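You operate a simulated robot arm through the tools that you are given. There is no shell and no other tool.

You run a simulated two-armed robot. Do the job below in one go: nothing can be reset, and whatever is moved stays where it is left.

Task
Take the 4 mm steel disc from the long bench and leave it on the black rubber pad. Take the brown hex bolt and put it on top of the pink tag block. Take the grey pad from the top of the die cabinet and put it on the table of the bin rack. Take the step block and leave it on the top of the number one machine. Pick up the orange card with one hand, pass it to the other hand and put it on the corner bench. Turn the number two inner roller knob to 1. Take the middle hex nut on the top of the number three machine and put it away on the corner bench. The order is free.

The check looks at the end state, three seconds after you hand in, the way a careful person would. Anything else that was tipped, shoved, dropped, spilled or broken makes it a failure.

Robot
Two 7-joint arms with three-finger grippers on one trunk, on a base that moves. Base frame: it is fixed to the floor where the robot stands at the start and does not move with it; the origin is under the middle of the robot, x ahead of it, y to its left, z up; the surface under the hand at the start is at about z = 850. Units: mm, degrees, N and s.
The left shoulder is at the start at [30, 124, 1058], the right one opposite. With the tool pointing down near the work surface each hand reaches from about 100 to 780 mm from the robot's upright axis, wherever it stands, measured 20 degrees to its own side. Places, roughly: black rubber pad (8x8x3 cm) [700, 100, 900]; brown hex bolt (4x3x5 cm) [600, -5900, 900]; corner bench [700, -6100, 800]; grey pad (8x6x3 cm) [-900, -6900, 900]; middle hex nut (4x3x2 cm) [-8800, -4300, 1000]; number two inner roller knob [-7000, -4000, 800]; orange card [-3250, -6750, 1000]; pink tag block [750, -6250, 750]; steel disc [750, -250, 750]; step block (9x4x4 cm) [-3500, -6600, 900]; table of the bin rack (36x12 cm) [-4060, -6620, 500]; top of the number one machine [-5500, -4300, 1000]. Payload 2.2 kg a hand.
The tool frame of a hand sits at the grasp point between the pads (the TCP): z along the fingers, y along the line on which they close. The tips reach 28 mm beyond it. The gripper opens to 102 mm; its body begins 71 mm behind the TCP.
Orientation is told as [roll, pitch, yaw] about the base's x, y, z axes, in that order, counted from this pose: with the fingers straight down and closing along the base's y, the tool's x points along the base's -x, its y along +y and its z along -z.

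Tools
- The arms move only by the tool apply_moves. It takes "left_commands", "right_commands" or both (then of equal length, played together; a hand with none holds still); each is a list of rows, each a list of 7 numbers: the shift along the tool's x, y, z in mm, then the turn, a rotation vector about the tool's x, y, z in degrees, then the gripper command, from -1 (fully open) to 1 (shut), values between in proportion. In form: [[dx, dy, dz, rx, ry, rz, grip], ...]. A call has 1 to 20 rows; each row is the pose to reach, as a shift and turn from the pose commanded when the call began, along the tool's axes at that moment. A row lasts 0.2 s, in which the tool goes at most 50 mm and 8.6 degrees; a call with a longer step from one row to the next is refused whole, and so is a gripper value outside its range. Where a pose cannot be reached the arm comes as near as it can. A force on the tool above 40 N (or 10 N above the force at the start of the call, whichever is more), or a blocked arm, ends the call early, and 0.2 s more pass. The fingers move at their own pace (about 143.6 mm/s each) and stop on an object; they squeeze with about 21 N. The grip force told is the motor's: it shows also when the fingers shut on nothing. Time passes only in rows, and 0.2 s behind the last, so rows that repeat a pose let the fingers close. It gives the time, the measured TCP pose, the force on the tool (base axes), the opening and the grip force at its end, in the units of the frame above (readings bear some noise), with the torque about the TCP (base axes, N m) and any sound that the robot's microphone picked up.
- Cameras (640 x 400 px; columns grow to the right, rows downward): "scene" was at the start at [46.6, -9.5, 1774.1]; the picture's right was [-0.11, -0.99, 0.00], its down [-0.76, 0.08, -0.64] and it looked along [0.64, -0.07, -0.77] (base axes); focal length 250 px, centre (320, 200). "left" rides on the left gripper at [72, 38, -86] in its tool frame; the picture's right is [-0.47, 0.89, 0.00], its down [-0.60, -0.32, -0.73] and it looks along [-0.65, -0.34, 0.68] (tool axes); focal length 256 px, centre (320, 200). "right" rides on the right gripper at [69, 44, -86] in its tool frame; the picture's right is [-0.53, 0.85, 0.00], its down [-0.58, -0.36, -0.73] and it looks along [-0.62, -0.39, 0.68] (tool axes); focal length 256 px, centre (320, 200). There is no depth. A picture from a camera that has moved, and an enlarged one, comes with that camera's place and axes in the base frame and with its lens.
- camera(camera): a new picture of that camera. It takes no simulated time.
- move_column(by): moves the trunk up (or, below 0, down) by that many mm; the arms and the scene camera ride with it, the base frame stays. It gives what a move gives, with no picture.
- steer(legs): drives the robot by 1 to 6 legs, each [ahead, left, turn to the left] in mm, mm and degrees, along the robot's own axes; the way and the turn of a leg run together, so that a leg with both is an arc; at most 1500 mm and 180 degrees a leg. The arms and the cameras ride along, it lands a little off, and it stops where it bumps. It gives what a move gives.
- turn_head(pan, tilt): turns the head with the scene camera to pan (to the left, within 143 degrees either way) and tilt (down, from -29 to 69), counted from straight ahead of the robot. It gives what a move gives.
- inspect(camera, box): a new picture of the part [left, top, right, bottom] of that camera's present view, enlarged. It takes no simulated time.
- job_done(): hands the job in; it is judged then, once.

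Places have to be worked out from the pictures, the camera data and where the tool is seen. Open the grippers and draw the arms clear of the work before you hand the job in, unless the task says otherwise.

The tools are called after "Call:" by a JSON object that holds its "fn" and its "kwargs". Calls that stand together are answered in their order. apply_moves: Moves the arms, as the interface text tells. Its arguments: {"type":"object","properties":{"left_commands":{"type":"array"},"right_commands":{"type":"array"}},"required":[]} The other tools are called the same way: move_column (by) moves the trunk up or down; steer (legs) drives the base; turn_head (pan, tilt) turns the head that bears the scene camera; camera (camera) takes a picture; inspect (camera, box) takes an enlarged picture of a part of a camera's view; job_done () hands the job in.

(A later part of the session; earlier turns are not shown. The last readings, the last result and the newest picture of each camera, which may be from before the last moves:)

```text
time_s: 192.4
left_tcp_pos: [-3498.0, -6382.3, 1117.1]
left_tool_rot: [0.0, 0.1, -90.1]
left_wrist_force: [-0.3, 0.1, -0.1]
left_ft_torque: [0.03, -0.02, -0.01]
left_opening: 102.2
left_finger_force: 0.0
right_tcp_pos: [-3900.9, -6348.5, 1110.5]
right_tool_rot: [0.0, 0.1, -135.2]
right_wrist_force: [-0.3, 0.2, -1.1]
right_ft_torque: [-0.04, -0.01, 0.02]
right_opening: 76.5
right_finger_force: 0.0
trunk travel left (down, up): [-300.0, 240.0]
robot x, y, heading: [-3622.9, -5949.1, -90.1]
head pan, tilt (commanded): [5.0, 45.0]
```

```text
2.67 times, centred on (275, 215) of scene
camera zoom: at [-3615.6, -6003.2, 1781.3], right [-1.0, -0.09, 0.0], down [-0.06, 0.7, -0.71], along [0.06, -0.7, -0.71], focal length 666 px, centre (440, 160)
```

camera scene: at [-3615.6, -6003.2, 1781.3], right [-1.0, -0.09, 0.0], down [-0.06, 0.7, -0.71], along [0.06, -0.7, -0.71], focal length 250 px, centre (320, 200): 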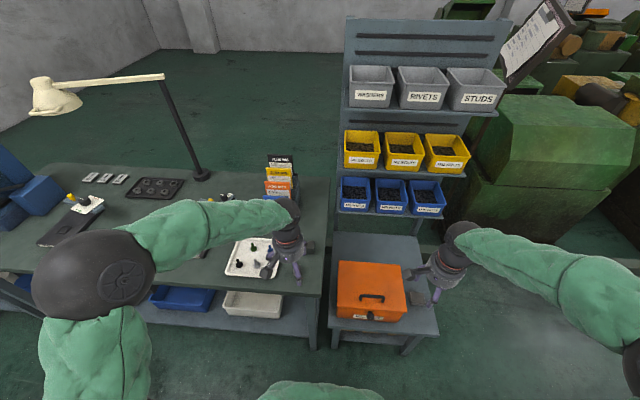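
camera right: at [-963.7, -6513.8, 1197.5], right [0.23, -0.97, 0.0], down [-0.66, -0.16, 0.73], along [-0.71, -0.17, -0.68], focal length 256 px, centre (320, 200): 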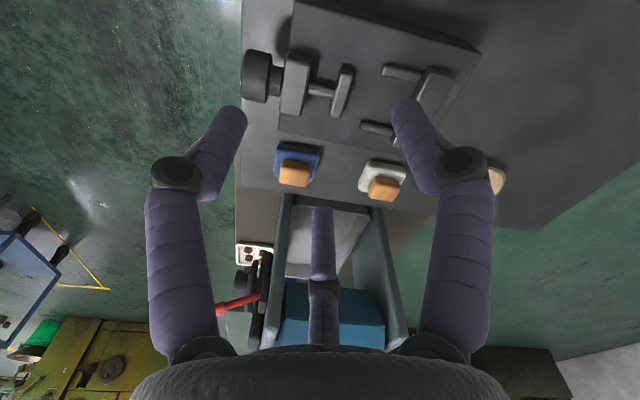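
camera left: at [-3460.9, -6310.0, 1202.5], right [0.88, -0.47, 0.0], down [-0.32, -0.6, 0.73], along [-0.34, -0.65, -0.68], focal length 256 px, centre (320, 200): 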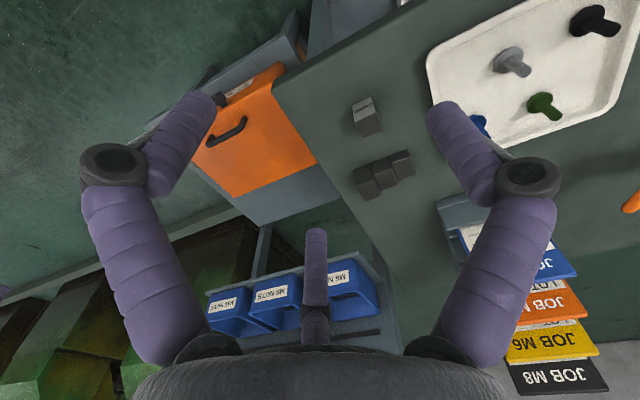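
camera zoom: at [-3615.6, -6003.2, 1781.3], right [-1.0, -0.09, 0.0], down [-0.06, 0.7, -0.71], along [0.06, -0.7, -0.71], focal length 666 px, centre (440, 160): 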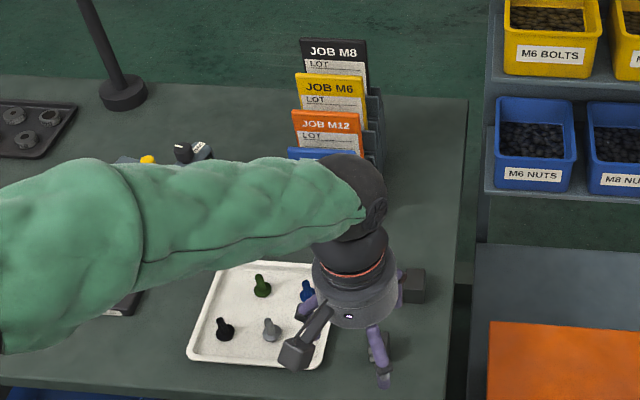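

Call:
{"fn": "inspect", "kwargs": {"camera": "left", "box": [320, 80, 450, 220]}}

```text
2.86 times, centred on (385, 150) of left
camera zoom: at [-3460.9, -6310.0, 1202.5], right [0.88, -0.47, 0.0], down [-0.32, -0.6, 0.73], along [-0.34, -0.65, -0.68], focal length 731 px, centre (134, 343)
```

zoom: 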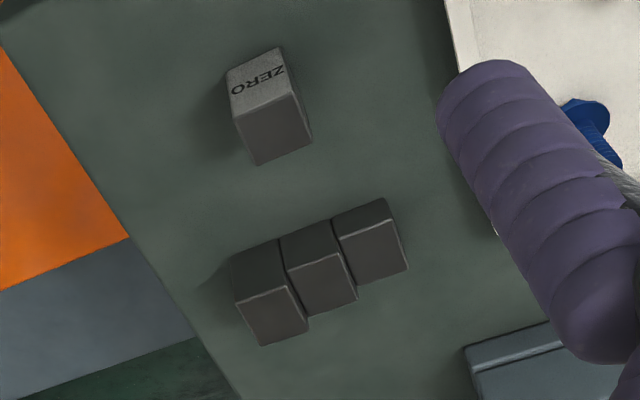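

The step block lies along x at about (-3497, -6609), tall end to my right, bench top near z 868. I bring the left hand over its heavy end, turned so one finger faces the tall end and two face the long sides.

Call:
{"fn": "apply_moves", "kwargs": {"left_commands": [[-32, -3, 0, 0, 0, -8.5, -0.8], [-64, -6, 0, 0, 0, -17, -0.6], [-96, -9, 10, 0, 0, -25.5, -0.5], [-128, -12, 20, 0, 0, -34, -0.5], [-160, -15, 40, 0, 0, -42.5, -0.5], [-193, -19, 60, 0, 0, -51, -0.5], [-227, -22.4, 80, 0, 0, -59.8, -0.5], [-227, -22.4, 97, 0, 0, -59.8, -0.5]]}}

Call:
{"fn": "camera", "kwargs": {"camera": "left"}}

Call:
{"fn": "inspect", "kwargs": {"camera": "scene", "box": [210, 140, 340, 290]}}

```text
refused: row 7 steps farther than a row can; nothing moved
```

```text
taken
camera left: at [-3460.9, -6310.0, 1202.5], right [0.88, -0.47, 0.0], down [-0.32, -0.6, 0.73], along [-0.34, -0.65, -0.68], focal length 256 px, centre (320, 200)
```

left: 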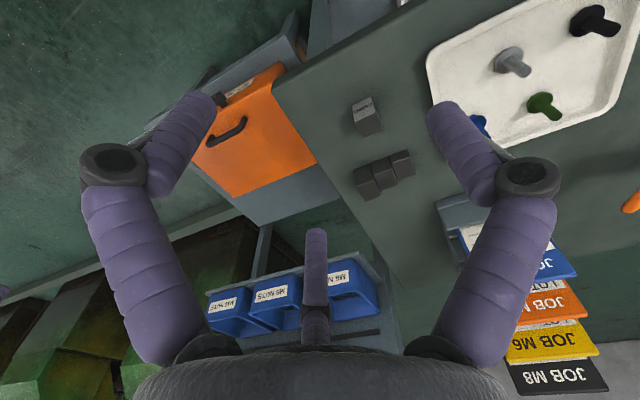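

```text
2.67 times, centred on (275, 215) of scene
camera zoom: at [-3615.6, -6003.2, 1781.3], right [-1.0, -0.09, 0.0], down [-0.06, 0.7, -0.71], along [0.06, -0.7, -0.71], focal length 666 px, centre (440, 160)
```

zoom: 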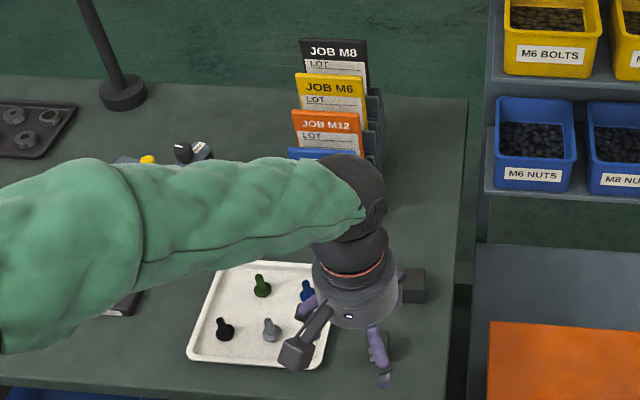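

Row 7's turn was a touch too big; I resend with even turns.

Call:
{"fn": "apply_moves", "kwargs": {"left_commands": [[-30, -3, 0, 0, 0, -8.5, -0.8], [-60, -6, 0, 0, 0, -17, -0.6], [-90, -9, 10, 0, 0, -25.5, -0.5], [-122, -12, 20, 0, 0, -34, -0.5], [-154, -15, 40, 0, 0, -42.5, -0.5], [-188, -19, 60, 0, 0, -51, -0.5], [-222, -22, 80, 0, 0, -59.5, -0.5], [-227, -22.4, 97, 0, 0, -59.8, -0.5], [-227, -22.4, 97, 0, 0, -59.8, -0.5]]}}

Call:
{"fn": "camera", "kwargs": {"camera": "left"}}

Call:
{"fn": "inspect", "kwargs": {"camera": "scene", "box": [210, 140, 340, 290]}}

```text
time_s: 194.4
left_tcp_pos: [-3520.1, -6608.6, 1021.0]
left_tool_rot: [0.1, 0.0, -30.3]
left_wrist_force: [-0.5, 0.0, -0.6]
left_ft_torque: [0.03, -0.01, 0.0]
left_opening: 76.5
left_finger_force: 0.1
right_tcp_pos: [-3898.5, -6349.2, 1110.4]
right_tool_rot: [0.0, 0.2, -135.3]
right_wrist_force: [0.6, 0.0, 0.0]
right_ft_torque: [0.03, 0.03, 0.0]
right_opening: 76.5
right_finger_force: 0.1
trunk travel left (down, up): [-300.0, 240.0]
robot x, y, heading: [-3622.5, -5951.6, -90.2]
head pan, tilt (commanded): [5.0, 45.0]
```

```text
taken
camera left: at [-3564.3, -6540.2, 1106.0], right [0.85, 0.53, 0.0], down [0.36, -0.58, 0.73], along [0.39, -0.62, -0.68], focal length 256 px, centre (320, 200)
```

left: 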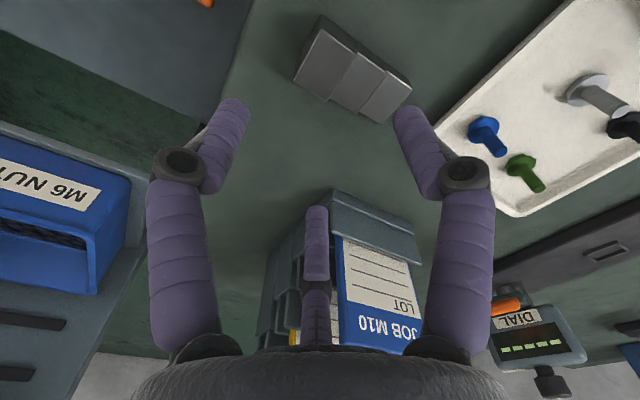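

```text
2.67 times, centred on (275, 215) of scene
camera zoom: at [-3615.4, -6003.6, 1781.3], right [-1.0, -0.08, 0.0], down [-0.06, 0.7, -0.71], along [0.06, -0.7, -0.71], focal length 666 px, centre (440, 160)
```

zoom: 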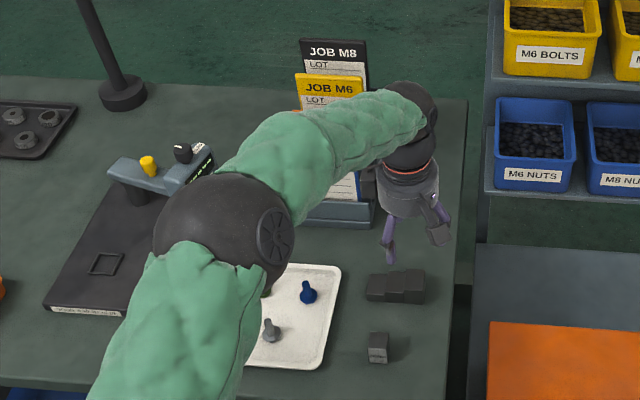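

Call:
{"fn": "inspect", "kwargs": {"camera": "left", "box": [270, 0, 430, 130]}}

```text
3.08 times, centred on (350, 65) of left
camera zoom: at [-3564.3, -6540.2, 1106.0], right [0.85, 0.53, 0.0], down [0.36, -0.58, 0.73], along [0.39, -0.62, -0.68], focal length 788 px, centre (228, 615)
```

zoom: 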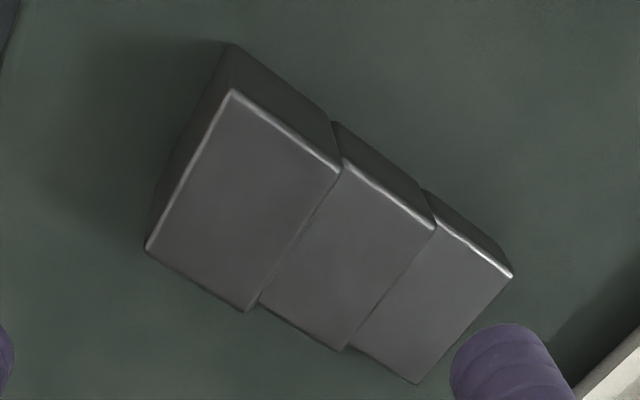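

The tall end face is at x≈-3537, the block's midline at y≈-6600.5. I correct toward (-3514, -6600.5) and lower to z≈930.

Call:
{"fn": "apply_moves", "kwargs": {"left_commands": [[-0.6, 5, 30, 0, 0, 0, -0.5], [-1.2, 10.3, 60, 0, 0, 0, -0.5], [-1.2, 10.3, 85, 0, 0, 0, -0.5], [-1.2, 10.3, 92, 0, 0, 0, -0.5], [-1.2, 10.3, 92, 0, 0, 0, -0.5]]}}

Call:
{"fn": "inspect", "kwargs": {"camera": "left", "box": [160, 40, 480, 240]}}

Call:
{"fn": "inspect", "kwargs": {"camera": "scene", "box": [250, 180, 340, 280]}}

```text
time_s: 195.6
left_tcp_pos: [-3515.7, -6598.6, 928.3]
left_tool_rot: [0.2, 0.0, -30.3]
left_wrist_force: [0.2, -0.5, -0.4]
left_ft_torque: [-0.01, -0.01, 0.02]
left_opening: 76.4
left_finger_force: 0.1
right_tcp_pos: [-3899.6, -6348.6, 1110.5]
right_tool_rot: [0.0, 0.2, -135.2]
right_wrist_force: [-0.9, 0.0, 0.7]
right_ft_torque: [0.0, -0.01, 0.0]
right_opening: 76.3
right_finger_force: 0.1
trunk travel left (down, up): [-300.0, 240.0]
robot x, y, heading: [-3620.4, -5949.9, -90.1]
head pan, tilt (commanded): [5.0, 45.0]
```

```text
2.00 times, centred on (320, 140) of left
camera zoom: at [-3559.2, -6531.0, 1013.0], right [0.85, 0.53, 0.0], down [0.36, -0.58, 0.73], along [0.39, -0.62, -0.68], focal length 512 px, centre (320, 320)
```

zoom: 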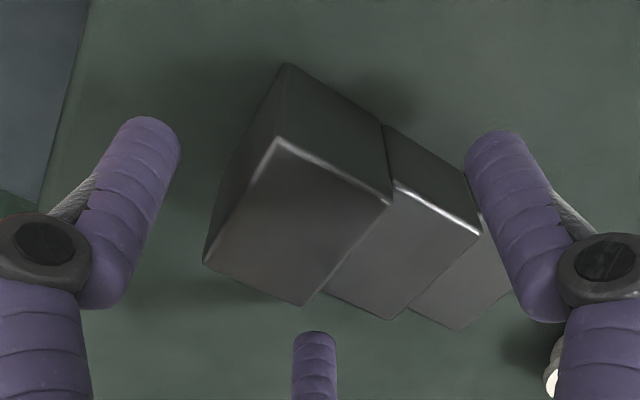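

```text
4.00 times, centred on (295, 230) of scene
camera zoom: at [-3615.4, -6003.6, 1781.3], right [-1.0, -0.08, 0.0], down [-0.06, 0.7, -0.71], along [0.06, -0.7, -0.71], focal length 1000 px, centre (420, 80)
```

zoom: 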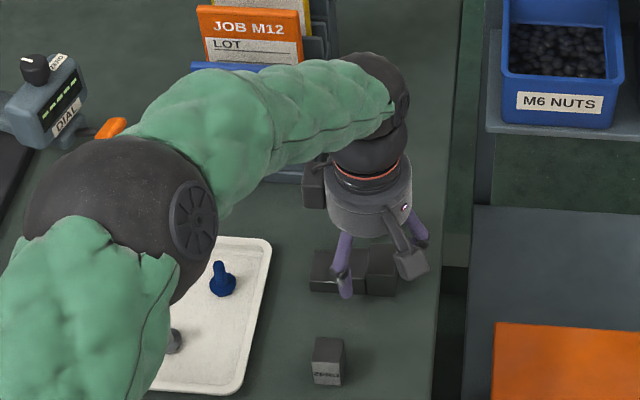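

Fingers straddle the block as planned. I go down to z≈901.

Call:
{"fn": "apply_moves", "kwargs": {"left_commands": [[0, 0, 10, 0, 0, 0, -0.5], [0, 0, 19, 0, 0, 0, -0.5], [0, 0, 24, 0, 0, 0, -0.5], [0, 0, 27, 0, 0, 0, -0.5], [0, 0, 27, 0, 0, 0, -0.5]]}}

Call:
{"fn": "inspect", "kwargs": {"camera": "left", "box": [160, 40, 480, 240]}}

```text
time_s: 196.8
left_tcp_pos: [-3515.0, -6600.0, 902.6]
left_tool_rot: [-0.1, 0.0, -30.3]
left_wrist_force: [-1.1, 2.1, 16.8]
left_ft_torque: [0.87, -0.48, 0.05]
left_opening: 77.7
left_finger_force: 8.7
right_tcp_pos: [-3900.1, -6348.3, 1111.2]
right_tool_rot: [0.1, 0.0, -135.3]
right_wrist_force: [0.5, 0.0, -1.0]
right_ft_torque: [0.01, 0.01, -0.03]
right_opening: 76.2
right_finger_force: 0.1
trunk travel left (down, up): [-300.0, 240.0]
robot x, y, heading: [-3621.7, -5951.6, -90.2]
head pan, tilt (commanded): [5.0, 45.0]
```

```text
2.00 times, centred on (320, 140) of left
camera zoom: at [-3559.0, -6531.7, 987.8], right [0.85, 0.53, 0.0], down [0.36, -0.58, 0.73], along [0.39, -0.62, -0.68], focal length 512 px, centre (320, 320)
```

zoom: 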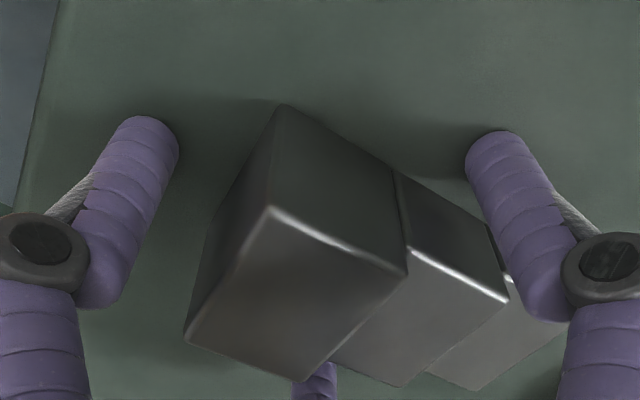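

The tips touched the bench (17 N at z 902.6). I raise 3 mm and close slowly.

Call:
{"fn": "apply_moves", "kwargs": {"left_commands": [[0, 0, -3, 0, 0, 0, -0.5], [0, 0, -3.5, 0, 0, 0, -0.3], [0, 0, -3.5, 0, 0, 0, -0.1], [0, 0, -3.5, 0, 0, 0, 0.1], [0, 0, -3.5, 0, 0, 0, 0.5], [0, 0, -3.5, 0, 0, 0, 1], [0, 0, -3.5, 0, 0, 0, 1]]}}

Call:
{"fn": "inspect", "kwargs": {"camera": "left", "box": [160, 40, 480, 240]}}

```text
time_s: 198.4
left_tcp_pos: [-3514.4, -6598.8, 906.3]
left_tool_rot: [-0.1, -0.1, -30.3]
left_wrist_force: [4.0, 5.6, 26.4]
left_ft_torque: [1.14, -0.55, 0.11]
left_opening: 48.3
left_finger_force: 21.2
right_tcp_pos: [-3899.6, -6346.2, 1111.1]
right_tool_rot: [-0.1, 0.0, -135.1]
right_wrist_force: [0.8, 0.7, -0.5]
right_ft_torque: [0.0, -0.01, 0.03]
right_opening: 76.4
right_finger_force: 0.1
trunk travel left (down, up): [-300.0, 240.0]
robot x, y, heading: [-3619.0, -5951.9, -90.3]
head pan, tilt (commanded): [5.0, 45.0]
```

```text
2.00 times, centred on (320, 140) of left
camera zoom: at [-3558.5, -6530.2, 992.2], right [0.85, 0.53, 0.0], down [0.36, -0.58, 0.73], along [0.39, -0.62, -0.68], focal length 512 px, centre (320, 320)
```

zoom: 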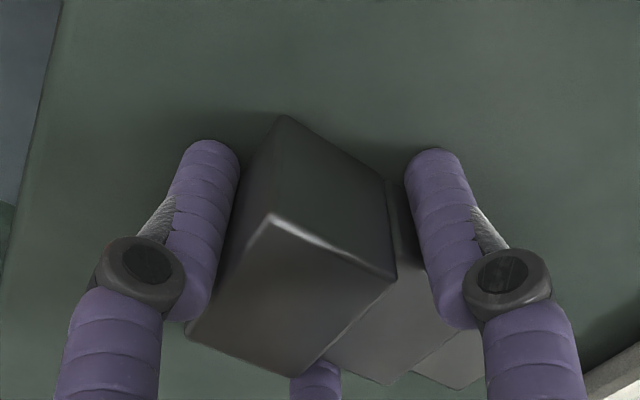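

Gripped at 48 mm, 21 N. I lift slowly.

Call:
{"fn": "apply_moves", "kwargs": {"left_commands": [[0, 0, -2, 0, 0, 0, 1], [0, 0, -5, 0, 0, 0, 1], [0, 0, -10, 0, 0, 0, 1], [0, 0, -16, 0, 0, 0, 1], [0, 0, -24, 0, 0, 0, 1], [0, 0, -24, 0, 0, 0, 1]]}}

Call:
{"fn": "inspect", "kwargs": {"camera": "left", "box": [160, 40, 480, 240]}}

Call:
{"fn": "inspect", "kwargs": {"camera": "scene", "box": [250, 180, 340, 280]}}

```text
time_s: 199.8
left_tcp_pos: [-3514.3, -6599.4, 928.4]
left_tool_rot: [0.1, 0.1, -30.4]
left_wrist_force: [-0.8, -0.1, -4.8]
left_ft_torque: [-0.01, 0.11, 0.01]
left_opening: 47.8
left_finger_force: 20.5
right_tcp_pos: [-3900.1, -6349.1, 1109.9]
right_tool_rot: [0.0, 0.2, -135.2]
right_wrist_force: [-0.9, 0.3, -0.1]
right_ft_torque: [-0.03, -0.01, 0.03]
right_opening: 76.5
right_finger_force: 0.1
trunk travel left (down, up): [-300.0, 240.0]
robot x, y, heading: [-3623.5, -5948.8, -90.6]
head pan, tilt (commanded): [5.0, 45.0]
```

```text
2.00 times, centred on (320, 140) of left
camera zoom: at [-3558.9, -6531.5, 1013.0], right [0.85, 0.53, 0.0], down [0.36, -0.58, 0.73], along [0.39, -0.62, -0.68], focal length 512 px, centre (320, 320)
```

zoom: 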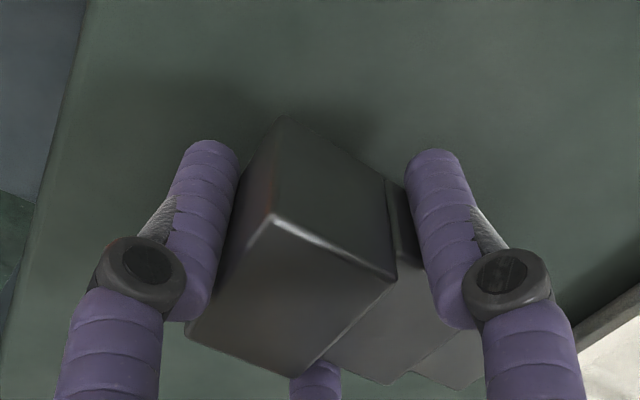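

```text
4.00 times, centred on (295, 230) of scene
camera zoom: at [-3615.2, -6004.1, 1781.3], right [-1.0, -0.08, 0.0], down [-0.06, 0.7, -0.71], along [0.06, -0.7, -0.71], focal length 1000 px, centre (420, 80)
```

zoom: 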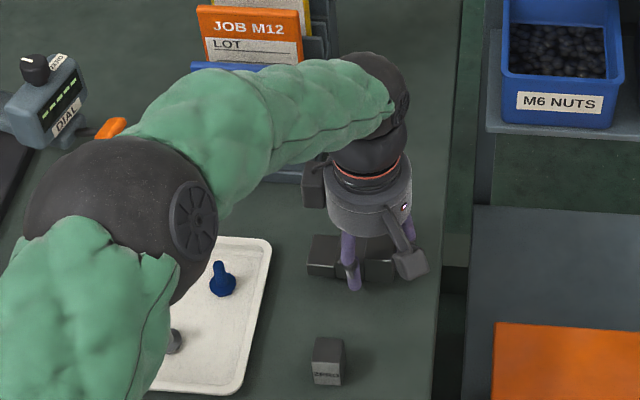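

The step block is held (about 0.5 kg). I raise it and draw the left hand back to the carrying pose.

Call:
{"fn": "apply_moves", "kwargs": {"left_commands": [[0, 0, -30, 0, 0, 0, 1], [0, 0, -65, 0, 0, 0, 1], [10, 20, -100, 0, 0, 0, 1], [25, 50, -130, 0, 0, 0, 1], [40, 85, -155, 0, 0, 0, 1], [58, 122, -175, 0, 0, 0, 1], [76, 159, -190, 0, 0, 0, 1], [95.7, 195.4, -192, 0, 0, 0, 1]]}}

Call:
{"fn": "camera", "kwargs": {"camera": "left"}}

Call:
{"fn": "camera", "kwargs": {"camera": "scene"}}

```text
time_s: 201.6
left_tcp_pos: [-3498.6, -6381.6, 1119.8]
left_tool_rot: [0.0, 0.1, -30.4]
left_wrist_force: [0.0, -0.3, -5.9]
left_ft_torque: [-0.01, 0.07, 0.01]
left_opening: 47.4
left_finger_force: 20.8
right_tcp_pos: [-3900.0, -6348.6, 1110.8]
right_tool_rot: [0.0, 0.0, -135.2]
right_wrist_force: [1.3, 0.3, 0.5]
right_ft_torque: [-0.01, 0.0, 0.02]
right_opening: 76.4
right_finger_force: 0.0
trunk travel left (down, up): [-300.0, 240.0]
robot x, y, heading: [-3618.4, -5948.6, -90.3]
head pan, tilt (commanded): [5.0, 45.0]
```

```text
taken
camera left: at [-3541.7, -6313.3, 1205.7], right [0.85, 0.53, 0.0], down [0.36, -0.58, 0.73], along [0.39, -0.62, -0.68], focal length 256 px, centre (320, 200)
```

left: 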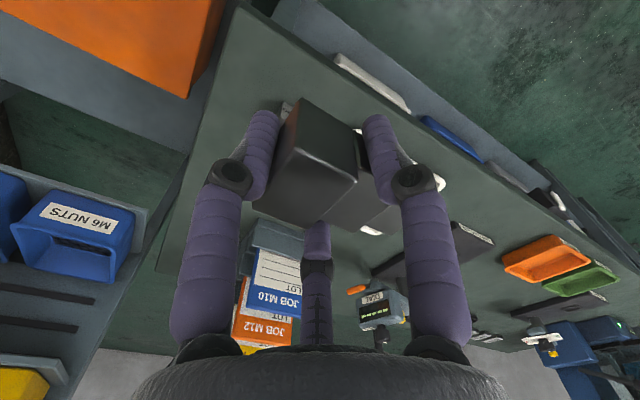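

```text
taken
camera scene: at [-3615.0, -6001.6, 1781.4], right [-1.0, -0.08, 0.0], down [-0.06, 0.7, -0.71], along [0.06, -0.71, -0.71], focal length 250 px, centre (320, 200)
```

scene: 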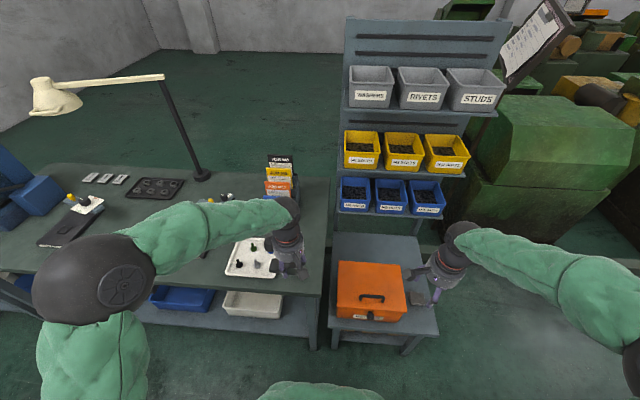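

Cards stand upright; the orange card's top edge runs from about (-3313, -6784) to (-3422, -6792) at z≈1084, 40 mm behind and above the blue one. I drive left so the right hand lines up with it, close in and raise the trunk.

Call:
{"fn": "steer", "kwargs": {"legs": [[0, 400, 0.2], [115, 0, 0]]}}

Call:
{"fn": "move_column", "kwargs": {"by": 200}}

Call:
{"fn": "turn_head", "kwargs": {"pan": -10, "tilt": 45}}

Call:
{"fn": "camera", "kwargs": {"camera": "scene"}}

Call:
{"fn": "camera", "kwargs": {"camera": "right"}}

```text
time_s: 204.9
left_tcp_pos: [-3097.3, -6497.1, 1119.2]
left_tool_rot: [0.2, 0.1, -30.2]
left_wrist_force: [-0.7, -0.7, -5.8]
left_ft_torque: [0.05, 0.09, 0.05]
left_opening: 47.4
left_finger_force: 20.7
right_tcp_pos: [-3498.8, -6463.1, 1109.9]
right_tool_rot: [-0.1, 0.1, -134.9]
right_wrist_force: [-0.5, -0.2, 0.6]
right_ft_torque: [0.02, 0.0, -0.01]
right_opening: 76.5
right_finger_force: 0.1
trunk travel left (down, up): [-300.0, 240.0]
robot x, y, heading: [-3220.9, -6065.3, -90.0]
head pan, tilt (commanded): [5.0, 45.0]
```

```text
time_s: 207.0
left_tcp_pos: [-3095.6, -6496.3, 1318.6]
left_tool_rot: [0.0, 0.1, -30.1]
left_wrist_force: [0.4, -1.2, -6.4]
left_ft_torque: [-0.02, 0.1, 0.01]
left_opening: 47.6
left_finger_force: 21.2
right_tcp_pos: [-3497.9, -6464.0, 1311.4]
right_tool_rot: [-0.2, 0.2, -135.0]
right_wrist_force: [-0.5, 0.6, -0.2]
right_ft_torque: [0.01, 0.02, 0.01]
right_opening: 76.5
right_finger_force: 0.0
trunk travel left (down, up): [-500.0, 40.0]
robot x, y, heading: [-3221.4, -6063.7, -90.2]
head pan, tilt (commanded): [5.0, 45.0]
```

```text
time_s: 207.8
left_tcp_pos: [-3097.3, -6496.9, 1320.5]
left_tool_rot: [0.1, 0.1, -30.2]
left_wrist_force: [0.6, 0.4, -5.0]
left_ft_torque: [0.0, 0.08, 0.0]
left_opening: 47.4
left_finger_force: 21.1
right_tcp_pos: [-3498.2, -6463.4, 1311.0]
right_tool_rot: [-0.1, 0.0, -135.1]
right_wrist_force: [0.9, 0.6, -0.2]
right_ft_torque: [-0.01, 0.01, -0.01]
right_opening: 76.3
right_finger_force: 0.1
trunk travel left (down, up): [-500.0, 40.0]
robot x, y, heading: [-3223.6, -6065.6, -89.9]
head pan, tilt (commanded): [-10.0, 45.0]
```

```text
taken
camera scene: at [-3236.2, -6116.3, 1981.3], right [-0.99, 0.17, 0.0], down [0.12, 0.7, -0.71], along [-0.12, -0.7, -0.71], focal length 250 px, centre (320, 200)
```

scene: 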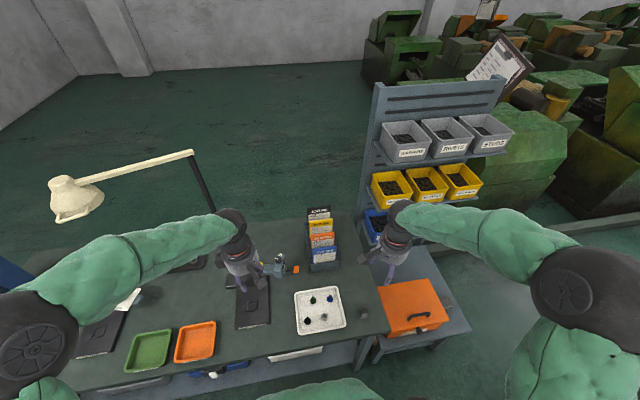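

```text
taken
camera right: at [-3418.7, -6444.9, 1397.3], right [0.22, -0.98, 0.0], down [-0.67, -0.15, 0.73], along [-0.71, -0.16, -0.68], focal length 256 px, centre (320, 200)
```

right: 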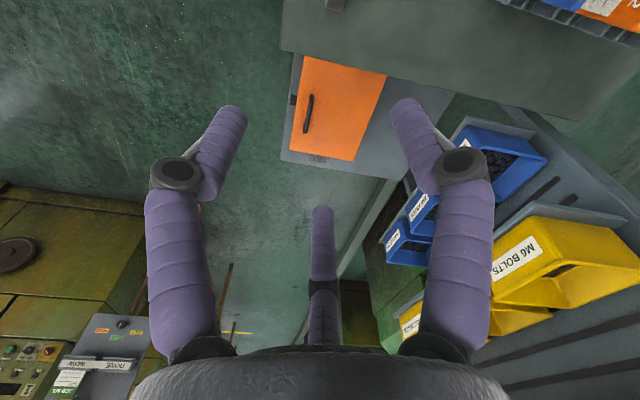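

Call:
{"fn": "inspect", "kwargs": {"camera": "scene", "box": [280, 195, 360, 275]}}

Call:
{"fn": "inspect", "kwargs": {"camera": "left", "box": [0, 0, 640, 400]}}

```text
5.00 times, centred on (320, 235) of scene
camera zoom: at [-3236.2, -6116.3, 1981.3], right [-0.99, 0.17, 0.0], down [0.12, 0.7, -0.71], along [-0.12, -0.7, -0.71], focal length 1250 px, centre (320, 25)
```

zoom: 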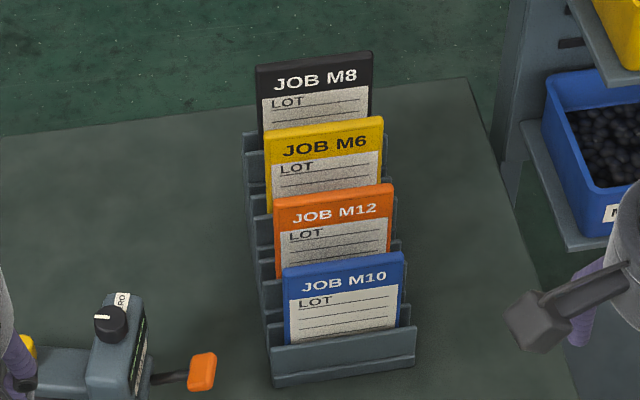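

```text
1.00 times, centred on (320, 200) of left (not enlarged: the box is as wide or as high as the picture)
camera zoom: at [-3140.5, -6428.3, 1405.3], right [0.85, 0.53, 0.0], down [0.36, -0.58, 0.73], along [0.39, -0.62, -0.68], focal length 256 px, centre (320, 200)
```

zoom: 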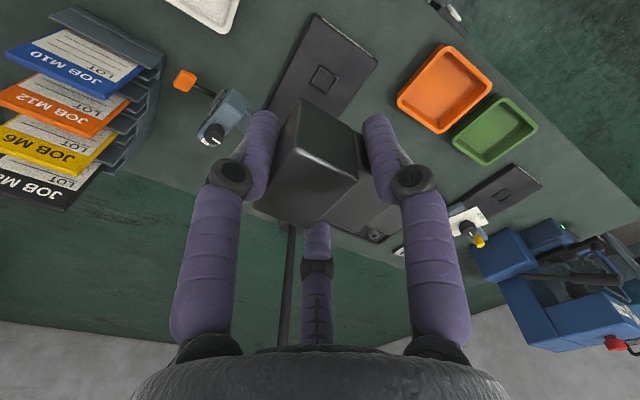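

The orange card's centre is at about (-3368, -6791), top z≈1084, and its plane runs along x. I bring the right hand above it with one finger toward me and two behind the card, fingers narrowed to about 40 mm.

Call:
{"fn": "apply_moves", "kwargs": {"right_commands": [[-17, 40, 0, 0, 0, -2, -0.3], [-35, 81, 0, 0, 0, -4, -0.1], [-52, 121, 0, 0, 0, -6, 0.1], [-70, 162, 0, 0, 0, -8, 0.2], [-87, 202, 0, 0, 0, -10, 0.2], [-104, 243, 0, 0, 0, -12, 0.2], [-122, 283, 0, 0, 0, -14, 0.2], [-139.2, 323.9, 0, 0, 0, -15, 0.2], [-139.2, 323.9, 45, 0, 0, -15, 0.2], [-139.2, 323.9, 90, 0, 0, -15, 0.2], [-139.2, 323.9, 111, 0, 0, -15, 0.2], [-139.2, 323.9, 111, 0, 0, -15, 0.2]]}}

Call:
{"fn": "camera", "kwargs": {"camera": "right"}}

Call:
{"fn": "inspect", "kwargs": {"camera": "scene", "box": [270, 170, 390, 270]}}

```text
time_s: 210.4
left_tcp_pos: [-3096.5, -6495.4, 1318.8]
left_tool_rot: [0.0, 0.1, -30.1]
left_wrist_force: [0.9, -0.1, -5.4]
left_ft_torque: [-0.02, 0.08, 0.02]
left_opening: 47.5
left_finger_force: 20.9
right_tcp_pos: [-3368.2, -6790.9, 1199.6]
right_tool_rot: [0.0, 0.0, -119.9]
right_wrist_force: [0.4, 0.6, -0.9]
right_ft_torque: [-0.05, -0.01, -0.01]
right_opening: 40.8
right_finger_force: 0.1
trunk travel left (down, up): [-500.0, 40.0]
robot x, y, heading: [-3219.9, -6064.9, -90.1]
head pan, tilt (commanded): [-10.0, 45.0]
```

```text
taken
camera right: at [-3296.1, -6752.0, 1285.7], right [0.47, -0.89, 0.0], down [-0.6, -0.32, 0.73], along [-0.65, -0.34, -0.68], focal length 256 px, centre (320, 200)
```

right: 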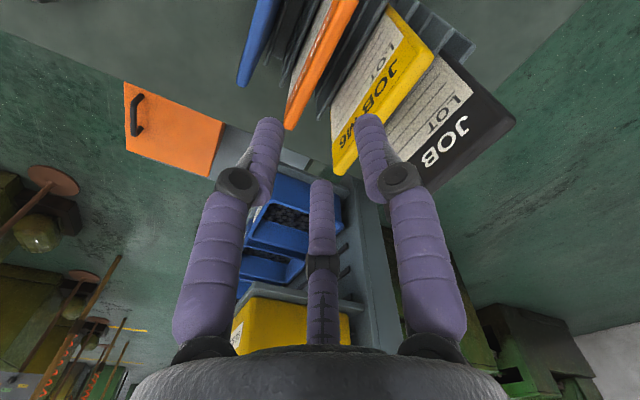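

```text
4.00 times, centred on (330, 220) of scene
camera zoom: at [-3236.6, -6115.6, 1981.3], right [-0.98, 0.17, 0.0], down [0.12, 0.7, -0.71], along [-0.12, -0.7, -0.71], focal length 1000 px, centre (280, 120)
```

zoom: 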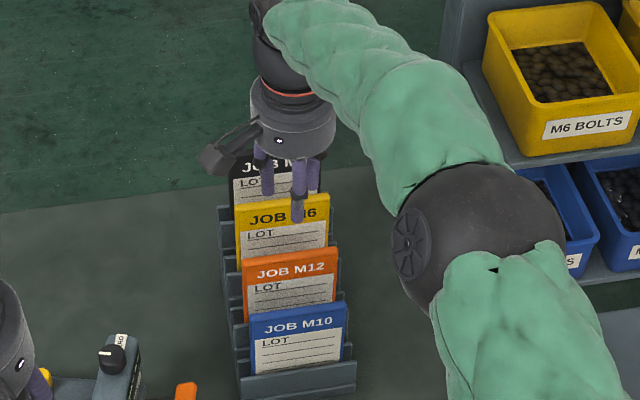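

Call:
{"fn": "inspect", "kwargs": {"camera": "right", "box": [200, 0, 460, 200]}}

```text
2.00 times, centred on (330, 100) of right
camera zoom: at [-3296.1, -6752.0, 1285.7], right [0.47, -0.89, 0.0], down [-0.6, -0.32, 0.73], along [-0.65, -0.34, -0.68], focal length 512 px, centre (300, 400)
```

zoom: 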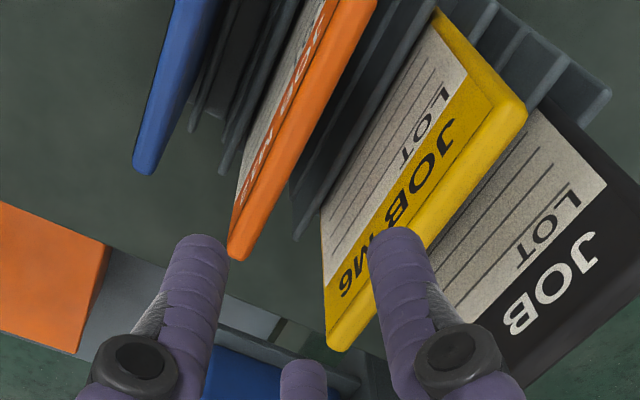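

The card (8 mm thick) is centred at y≈-6783.5, so I shift 5 mm toward me and descend between the cards to z≈1110 first, checking the clearances.

Call:
{"fn": "apply_moves", "kwargs": {"right_commands": [[3, 0.2, 20, 0, 0, 0, 0.2], [6, -0.1, 45, 0, 0, 0, 0.2], [6, -0.1, 70, 0, 0, 0, 0.2], [6, -0.1, 88, 0, 0, 0, 0.2], [6, -0.1, 88, 0, 0, 0, 0.2]]}}

Call:
{"fn": "camera", "kwargs": {"camera": "right"}}

Call:
{"fn": "inspect", "kwargs": {"camera": "scene", "box": [280, 180, 380, 270]}}

```text
time_s: 211.6
left_tcp_pos: [-3096.4, -6496.0, 1319.7]
left_tool_rot: [0.0, 0.0, -30.1]
left_wrist_force: [-0.7, 0.0, -5.4]
left_ft_torque: [-0.01, 0.07, 0.01]
left_opening: 47.5
left_finger_force: 21.3
right_tcp_pos: [-3363.4, -6784.0, 1109.5]
right_tool_rot: [0.0, 0.1, -120.0]
right_wrist_force: [-0.3, -0.3, 0.1]
right_ft_torque: [-0.02, 0.01, 0.03]
right_opening: 40.8
right_finger_force: 0.0
trunk travel left (down, up): [-500.0, 40.0]
robot x, y, heading: [-3223.8, -6065.9, -90.1]
head pan, tilt (commanded): [-10.0, 45.0]
```

```text
taken
camera right: at [-3291.7, -6746.4, 1197.0], right [0.47, -0.89, 0.0], down [-0.6, -0.32, 0.73], along [-0.65, -0.34, -0.68], focal length 256 px, centre (320, 200)
```

right: 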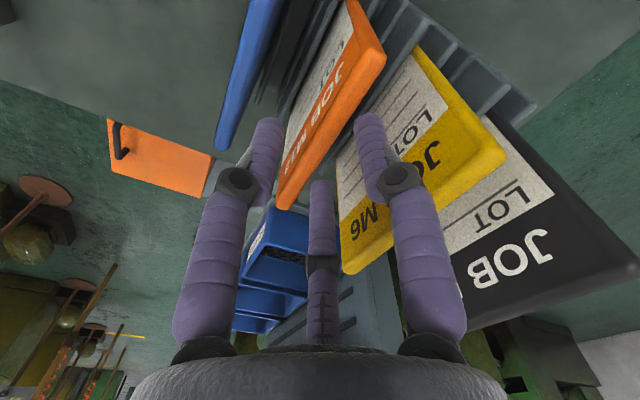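

```text
4.44 times, centred on (330, 225) of scene
camera zoom: at [-3236.2, -6116.2, 1981.3], right [-0.98, 0.17, 0.0], down [0.12, 0.7, -0.71], along [-0.12, -0.7, -0.71], focal length 1111 px, centre (276, 89)
```

zoom: 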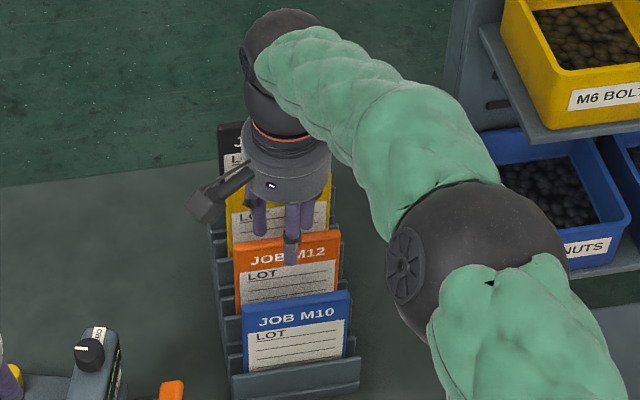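

The orange card runs cleanly between the front finger and the two rear ones. I lower to z≈1083.

Call:
{"fn": "apply_moves", "kwargs": {"right_commands": [[0, 0, 9, 0, 0, 0, 0.2], [0, 0, 18, 0, 0, 0, 0.2], [0, 0, 26, 0, 0, 0, 0.2], [0, 0, 26, 0, 0, 0, 0.2]]}}

Call:
{"fn": "camera", "kwargs": {"camera": "right"}}

Call:
{"fn": "inspect", "kwargs": {"camera": "scene", "box": [280, 180, 380, 270]}}

```text
time_s: 212.6
left_tcp_pos: [-3096.4, -6496.3, 1320.1]
left_tool_rot: [0.2, 0.1, -30.0]
left_wrist_force: [-0.1, -0.3, -5.5]
left_ft_torque: [0.0, 0.11, 0.01]
left_opening: 47.7
left_finger_force: 20.7
right_tcp_pos: [-3364.7, -6785.3, 1086.0]
right_tool_rot: [0.0, 0.1, -120.1]
right_wrist_force: [0.0, -0.8, 0.2]
right_ft_torque: [0.04, 0.03, 0.0]
right_opening: 41.1
right_finger_force: 0.0
trunk travel left (down, up): [-500.0, 40.0]
robot x, y, heading: [-3224.0, -6063.5, -90.1]
head pan, tilt (commanded): [-10.0, 45.0]
```

```text
taken
camera right: at [-3292.3, -6746.5, 1171.2], right [0.47, -0.89, 0.0], down [-0.6, -0.32, 0.73], along [-0.65, -0.34, -0.68], focal length 256 px, centre (320, 200)
```

right: 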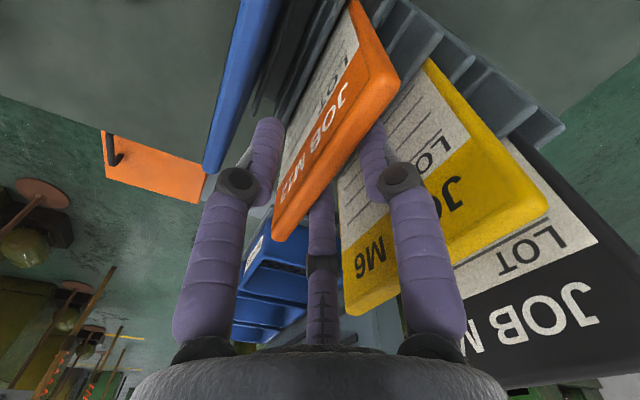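

```text
4.44 times, centred on (330, 225) of scene
camera zoom: at [-3236.2, -6116.3, 1981.3], right [-0.98, 0.17, 0.0], down [0.12, 0.7, -0.71], along [-0.12, -0.7, -0.71], focal length 1111 px, centre (276, 89)
```

zoom: 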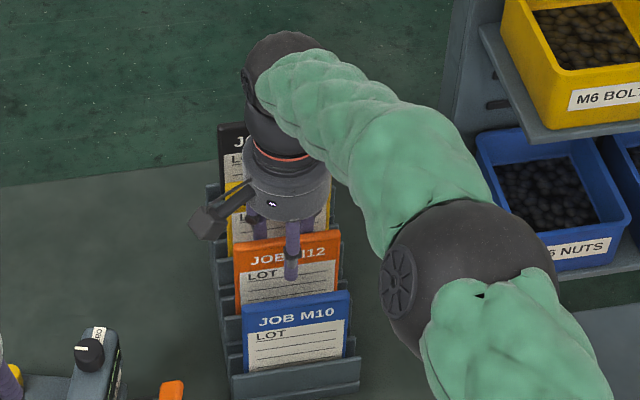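

The card is well inside the fingers. I close on it.

Call:
{"fn": "apply_moves", "kwargs": {"right_commands": [[0, 0, 0, 0, 0, 0, 0.4], [0, 0, 0, 0, 0, 0, 0.6], [0, 0, 0, 0, 0, 0, 0.8], [0, 0, 0, 0, 0, 0, 1], [0, 0, 0, 0, 0, 0, 1], [0, 0, 0, 0, 0, 0, 1]]}}

Call:
{"fn": "camera", "kwargs": {"camera": "right"}}

Call:
{"fn": "inspect", "kwargs": {"camera": "scene", "box": [280, 180, 380, 270]}}

```text
time_s: 214.0
left_tcp_pos: [-3096.2, -6497.5, 1319.4]
left_tool_rot: [0.1, 0.1, -30.1]
left_wrist_force: [-0.6, -0.3, -5.2]
left_ft_torque: [-0.01, 0.1, 0.01]
left_opening: 47.7
left_finger_force: 21.7
right_tcp_pos: [-3365.3, -6785.3, 1085.8]
right_tool_rot: [0.0, 0.2, -119.9]
right_wrist_force: [0.1, 0.1, 0.2]
right_ft_torque: [-0.02, 0.0, -0.03]
right_opening: 17.7
right_finger_force: 20.9
trunk travel left (down, up): [-500.0, 40.0]
robot x, y, heading: [-3223.0, -6068.7, -89.8]
head pan, tilt (commanded): [-10.0, 45.0]
```

```text
taken
camera right: at [-3292.1, -6746.5, 1171.1], right [0.47, -0.89, 0.0], down [-0.6, -0.32, 0.73], along [-0.65, -0.34, -0.68], focal length 256 px, centre (320, 200)
```

right: 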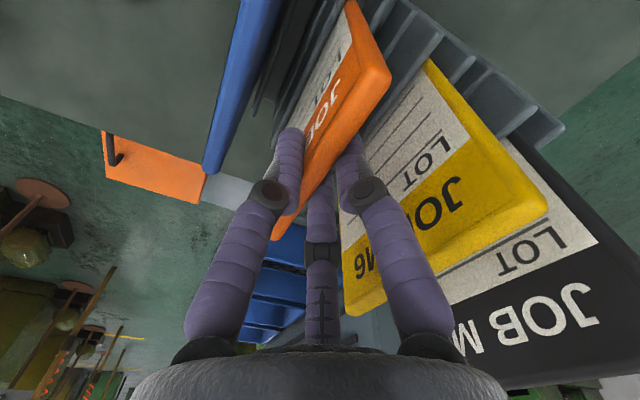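

```text
4.44 times, centred on (330, 225) of scene
camera zoom: at [-3236.2, -6116.6, 1981.3], right [-0.98, 0.17, 0.0], down [0.12, 0.7, -0.71], along [-0.12, -0.7, -0.71], focal length 1111 px, centre (276, 89)
```

zoom: 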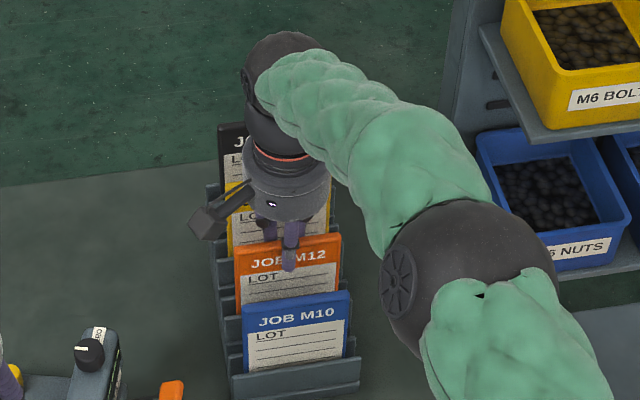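

Gripped (opening 17.7 mm, 21 N). I lift straight up slowly and watch the holder.

Call:
{"fn": "apply_moves", "kwargs": {"right_commands": [[0, 0, -4, 0, 0, 0, 1], [0, 0, -10, 0, 0, 0, 1], [0, 0, -18, 0, 0, 0, 1], [0, 0, -28, 0, 0, 0, 1], [0, 0, -40, 0, 0, 0, 1], [0, 0, -40, 0, 0, 0, 1]]}}

Call:
{"fn": "camera", "kwargs": {"camera": "right"}}

Call:
{"fn": "inspect", "kwargs": {"camera": "scene", "box": [280, 160, 380, 270]}}

```text
time_s: 215.4
left_tcp_pos: [-3096.1, -6497.6, 1318.5]
left_tool_rot: [0.1, 0.1, -30.2]
left_wrist_force: [0.0, 0.2, -5.0]
left_ft_torque: [-0.03, 0.08, 0.01]
left_opening: 48.0
left_finger_force: 21.6
right_tcp_pos: [-3365.1, -6785.5, 1125.1]
right_tool_rot: [-0.2, 0.1, -120.0]
right_wrist_force: [0.4, 0.8, -0.1]
right_ft_torque: [0.03, -0.02, -0.01]
right_opening: 17.7
right_finger_force: 20.4
trunk travel left (down, up): [-500.0, 40.0]
robot x, y, heading: [-3222.9, -6067.3, -89.8]
head pan, tilt (commanded): [-10.0, 45.0]
```

```text
taken
camera right: at [-3292.3, -6747.0, 1211.4], right [0.47, -0.89, 0.0], down [-0.6, -0.32, 0.73], along [-0.65, -0.34, -0.68], focal length 256 px, centre (320, 200)
```

right: 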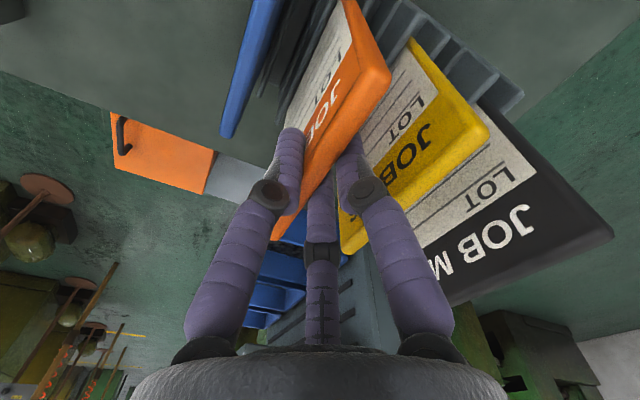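

```text
3.64 times, centred on (330, 215) of scene
camera zoom: at [-3236.2, -6116.9, 1981.3], right [-0.98, 0.17, 0.0], down [0.12, 0.7, -0.71], along [-0.12, -0.7, -0.71], focal length 909 px, centre (284, 146)
```

zoom: 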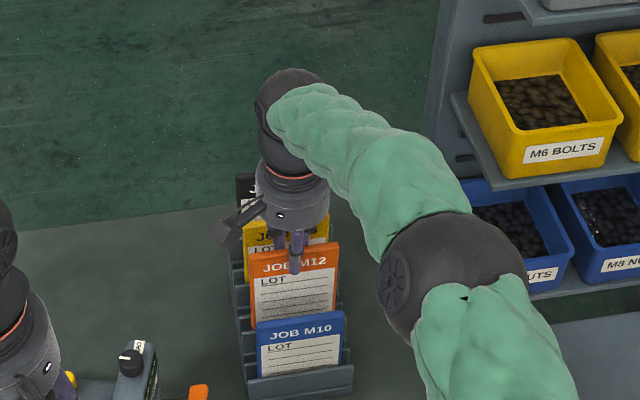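

The card comes out and the holder stays. I lift another 75 mm with the arm and 40 mm with the trunk.

Call:
{"fn": "apply_moves", "kwargs": {"right_commands": [[0, 0, -15, 0, 0, 0, 1], [0, 0, -30, 0, 0, 0, 1], [0, 0, -45, 0, 0, 0, 1], [0, 0, -60, 0, 0, 0, 1], [0, 0, -75, 0, 0, 0, 1], [0, 0, -75, 0, 0, 0, 1]]}}

Call:
{"fn": "move_column", "kwargs": {"by": 38}}

Call:
{"fn": "camera", "kwargs": {"camera": "right"}}

Call:
{"fn": "inspect", "kwargs": {"camera": "scene", "box": [260, 160, 400, 290]}}

```text
time_s: 216.8
left_tcp_pos: [-3097.5, -6496.4, 1320.0]
left_tool_rot: [0.2, 0.1, -30.1]
left_wrist_force: [-0.5, -0.2, -5.5]
left_ft_torque: [0.01, 0.08, 0.0]
left_opening: 47.6
left_finger_force: 21.1
right_tcp_pos: [-3364.3, -6786.8, 1199.5]
right_tool_rot: [0.0, 0.1, -120.0]
right_wrist_force: [0.4, 0.1, -0.4]
right_ft_torque: [-0.02, -0.04, -0.02]
right_opening: 17.8
right_finger_force: 21.0
trunk travel left (down, up): [-500.0, 40.0]
robot x, y, heading: [-3223.1, -6064.5, -89.8]
head pan, tilt (commanded): [-10.0, 45.0]
```

```text
time_s: 217.6
left_tcp_pos: [-3096.9, -6496.6, 1356.1]
left_tool_rot: [0.1, 0.1, -30.1]
left_wrist_force: [0.1, 0.2, -5.6]
left_ft_torque: [0.0, 0.06, -0.01]
left_opening: 47.4
left_finger_force: 21.2
right_tcp_pos: [-3363.3, -6785.1, 1238.1]
right_tool_rot: [-0.1, 0.1, -119.9]
right_wrist_force: [-0.3, -0.6, -0.7]
right_ft_torque: [-0.02, 0.02, 0.0]
right_opening: 17.9
right_finger_force: 20.9
trunk travel left (down, up): [-538.0, 2.0]
robot x, y, heading: [-3220.7, -6066.3, -89.9]
head pan, tilt (commanded): [-10.0, 45.0]
```

```text
taken
camera right: at [-3292.2, -6747.4, 1324.1], right [0.47, -0.88, 0.0], down [-0.6, -0.32, 0.73], along [-0.65, -0.34, -0.68], focal length 256 px, centre (320, 200)
```

right: 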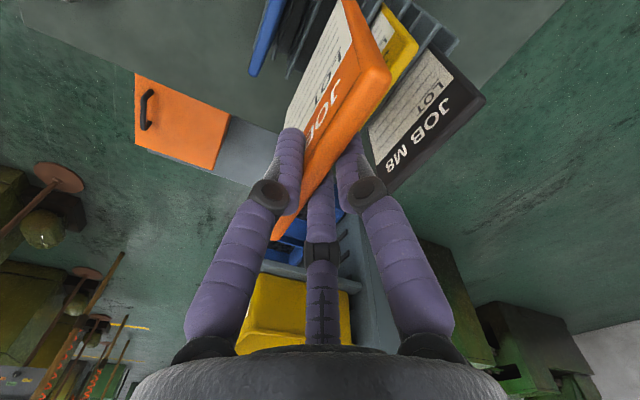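

```text
3.08 times, centred on (330, 225) of scene
camera zoom: at [-3236.2, -6117.2, 2019.2], right [-0.98, 0.17, 0.0], down [0.12, 0.7, -0.71], along [-0.12, -0.7, -0.71], focal length 769 px, centre (289, 123)
```

zoom: 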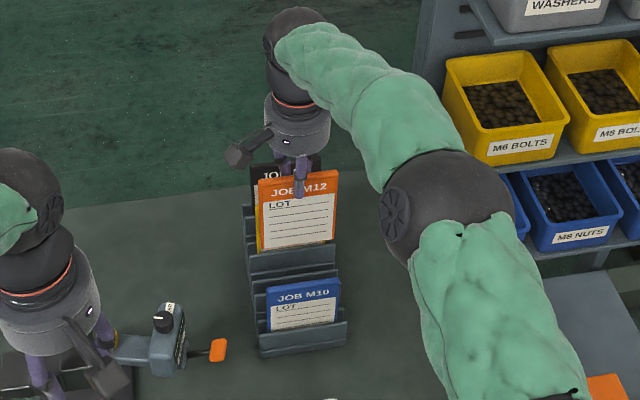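

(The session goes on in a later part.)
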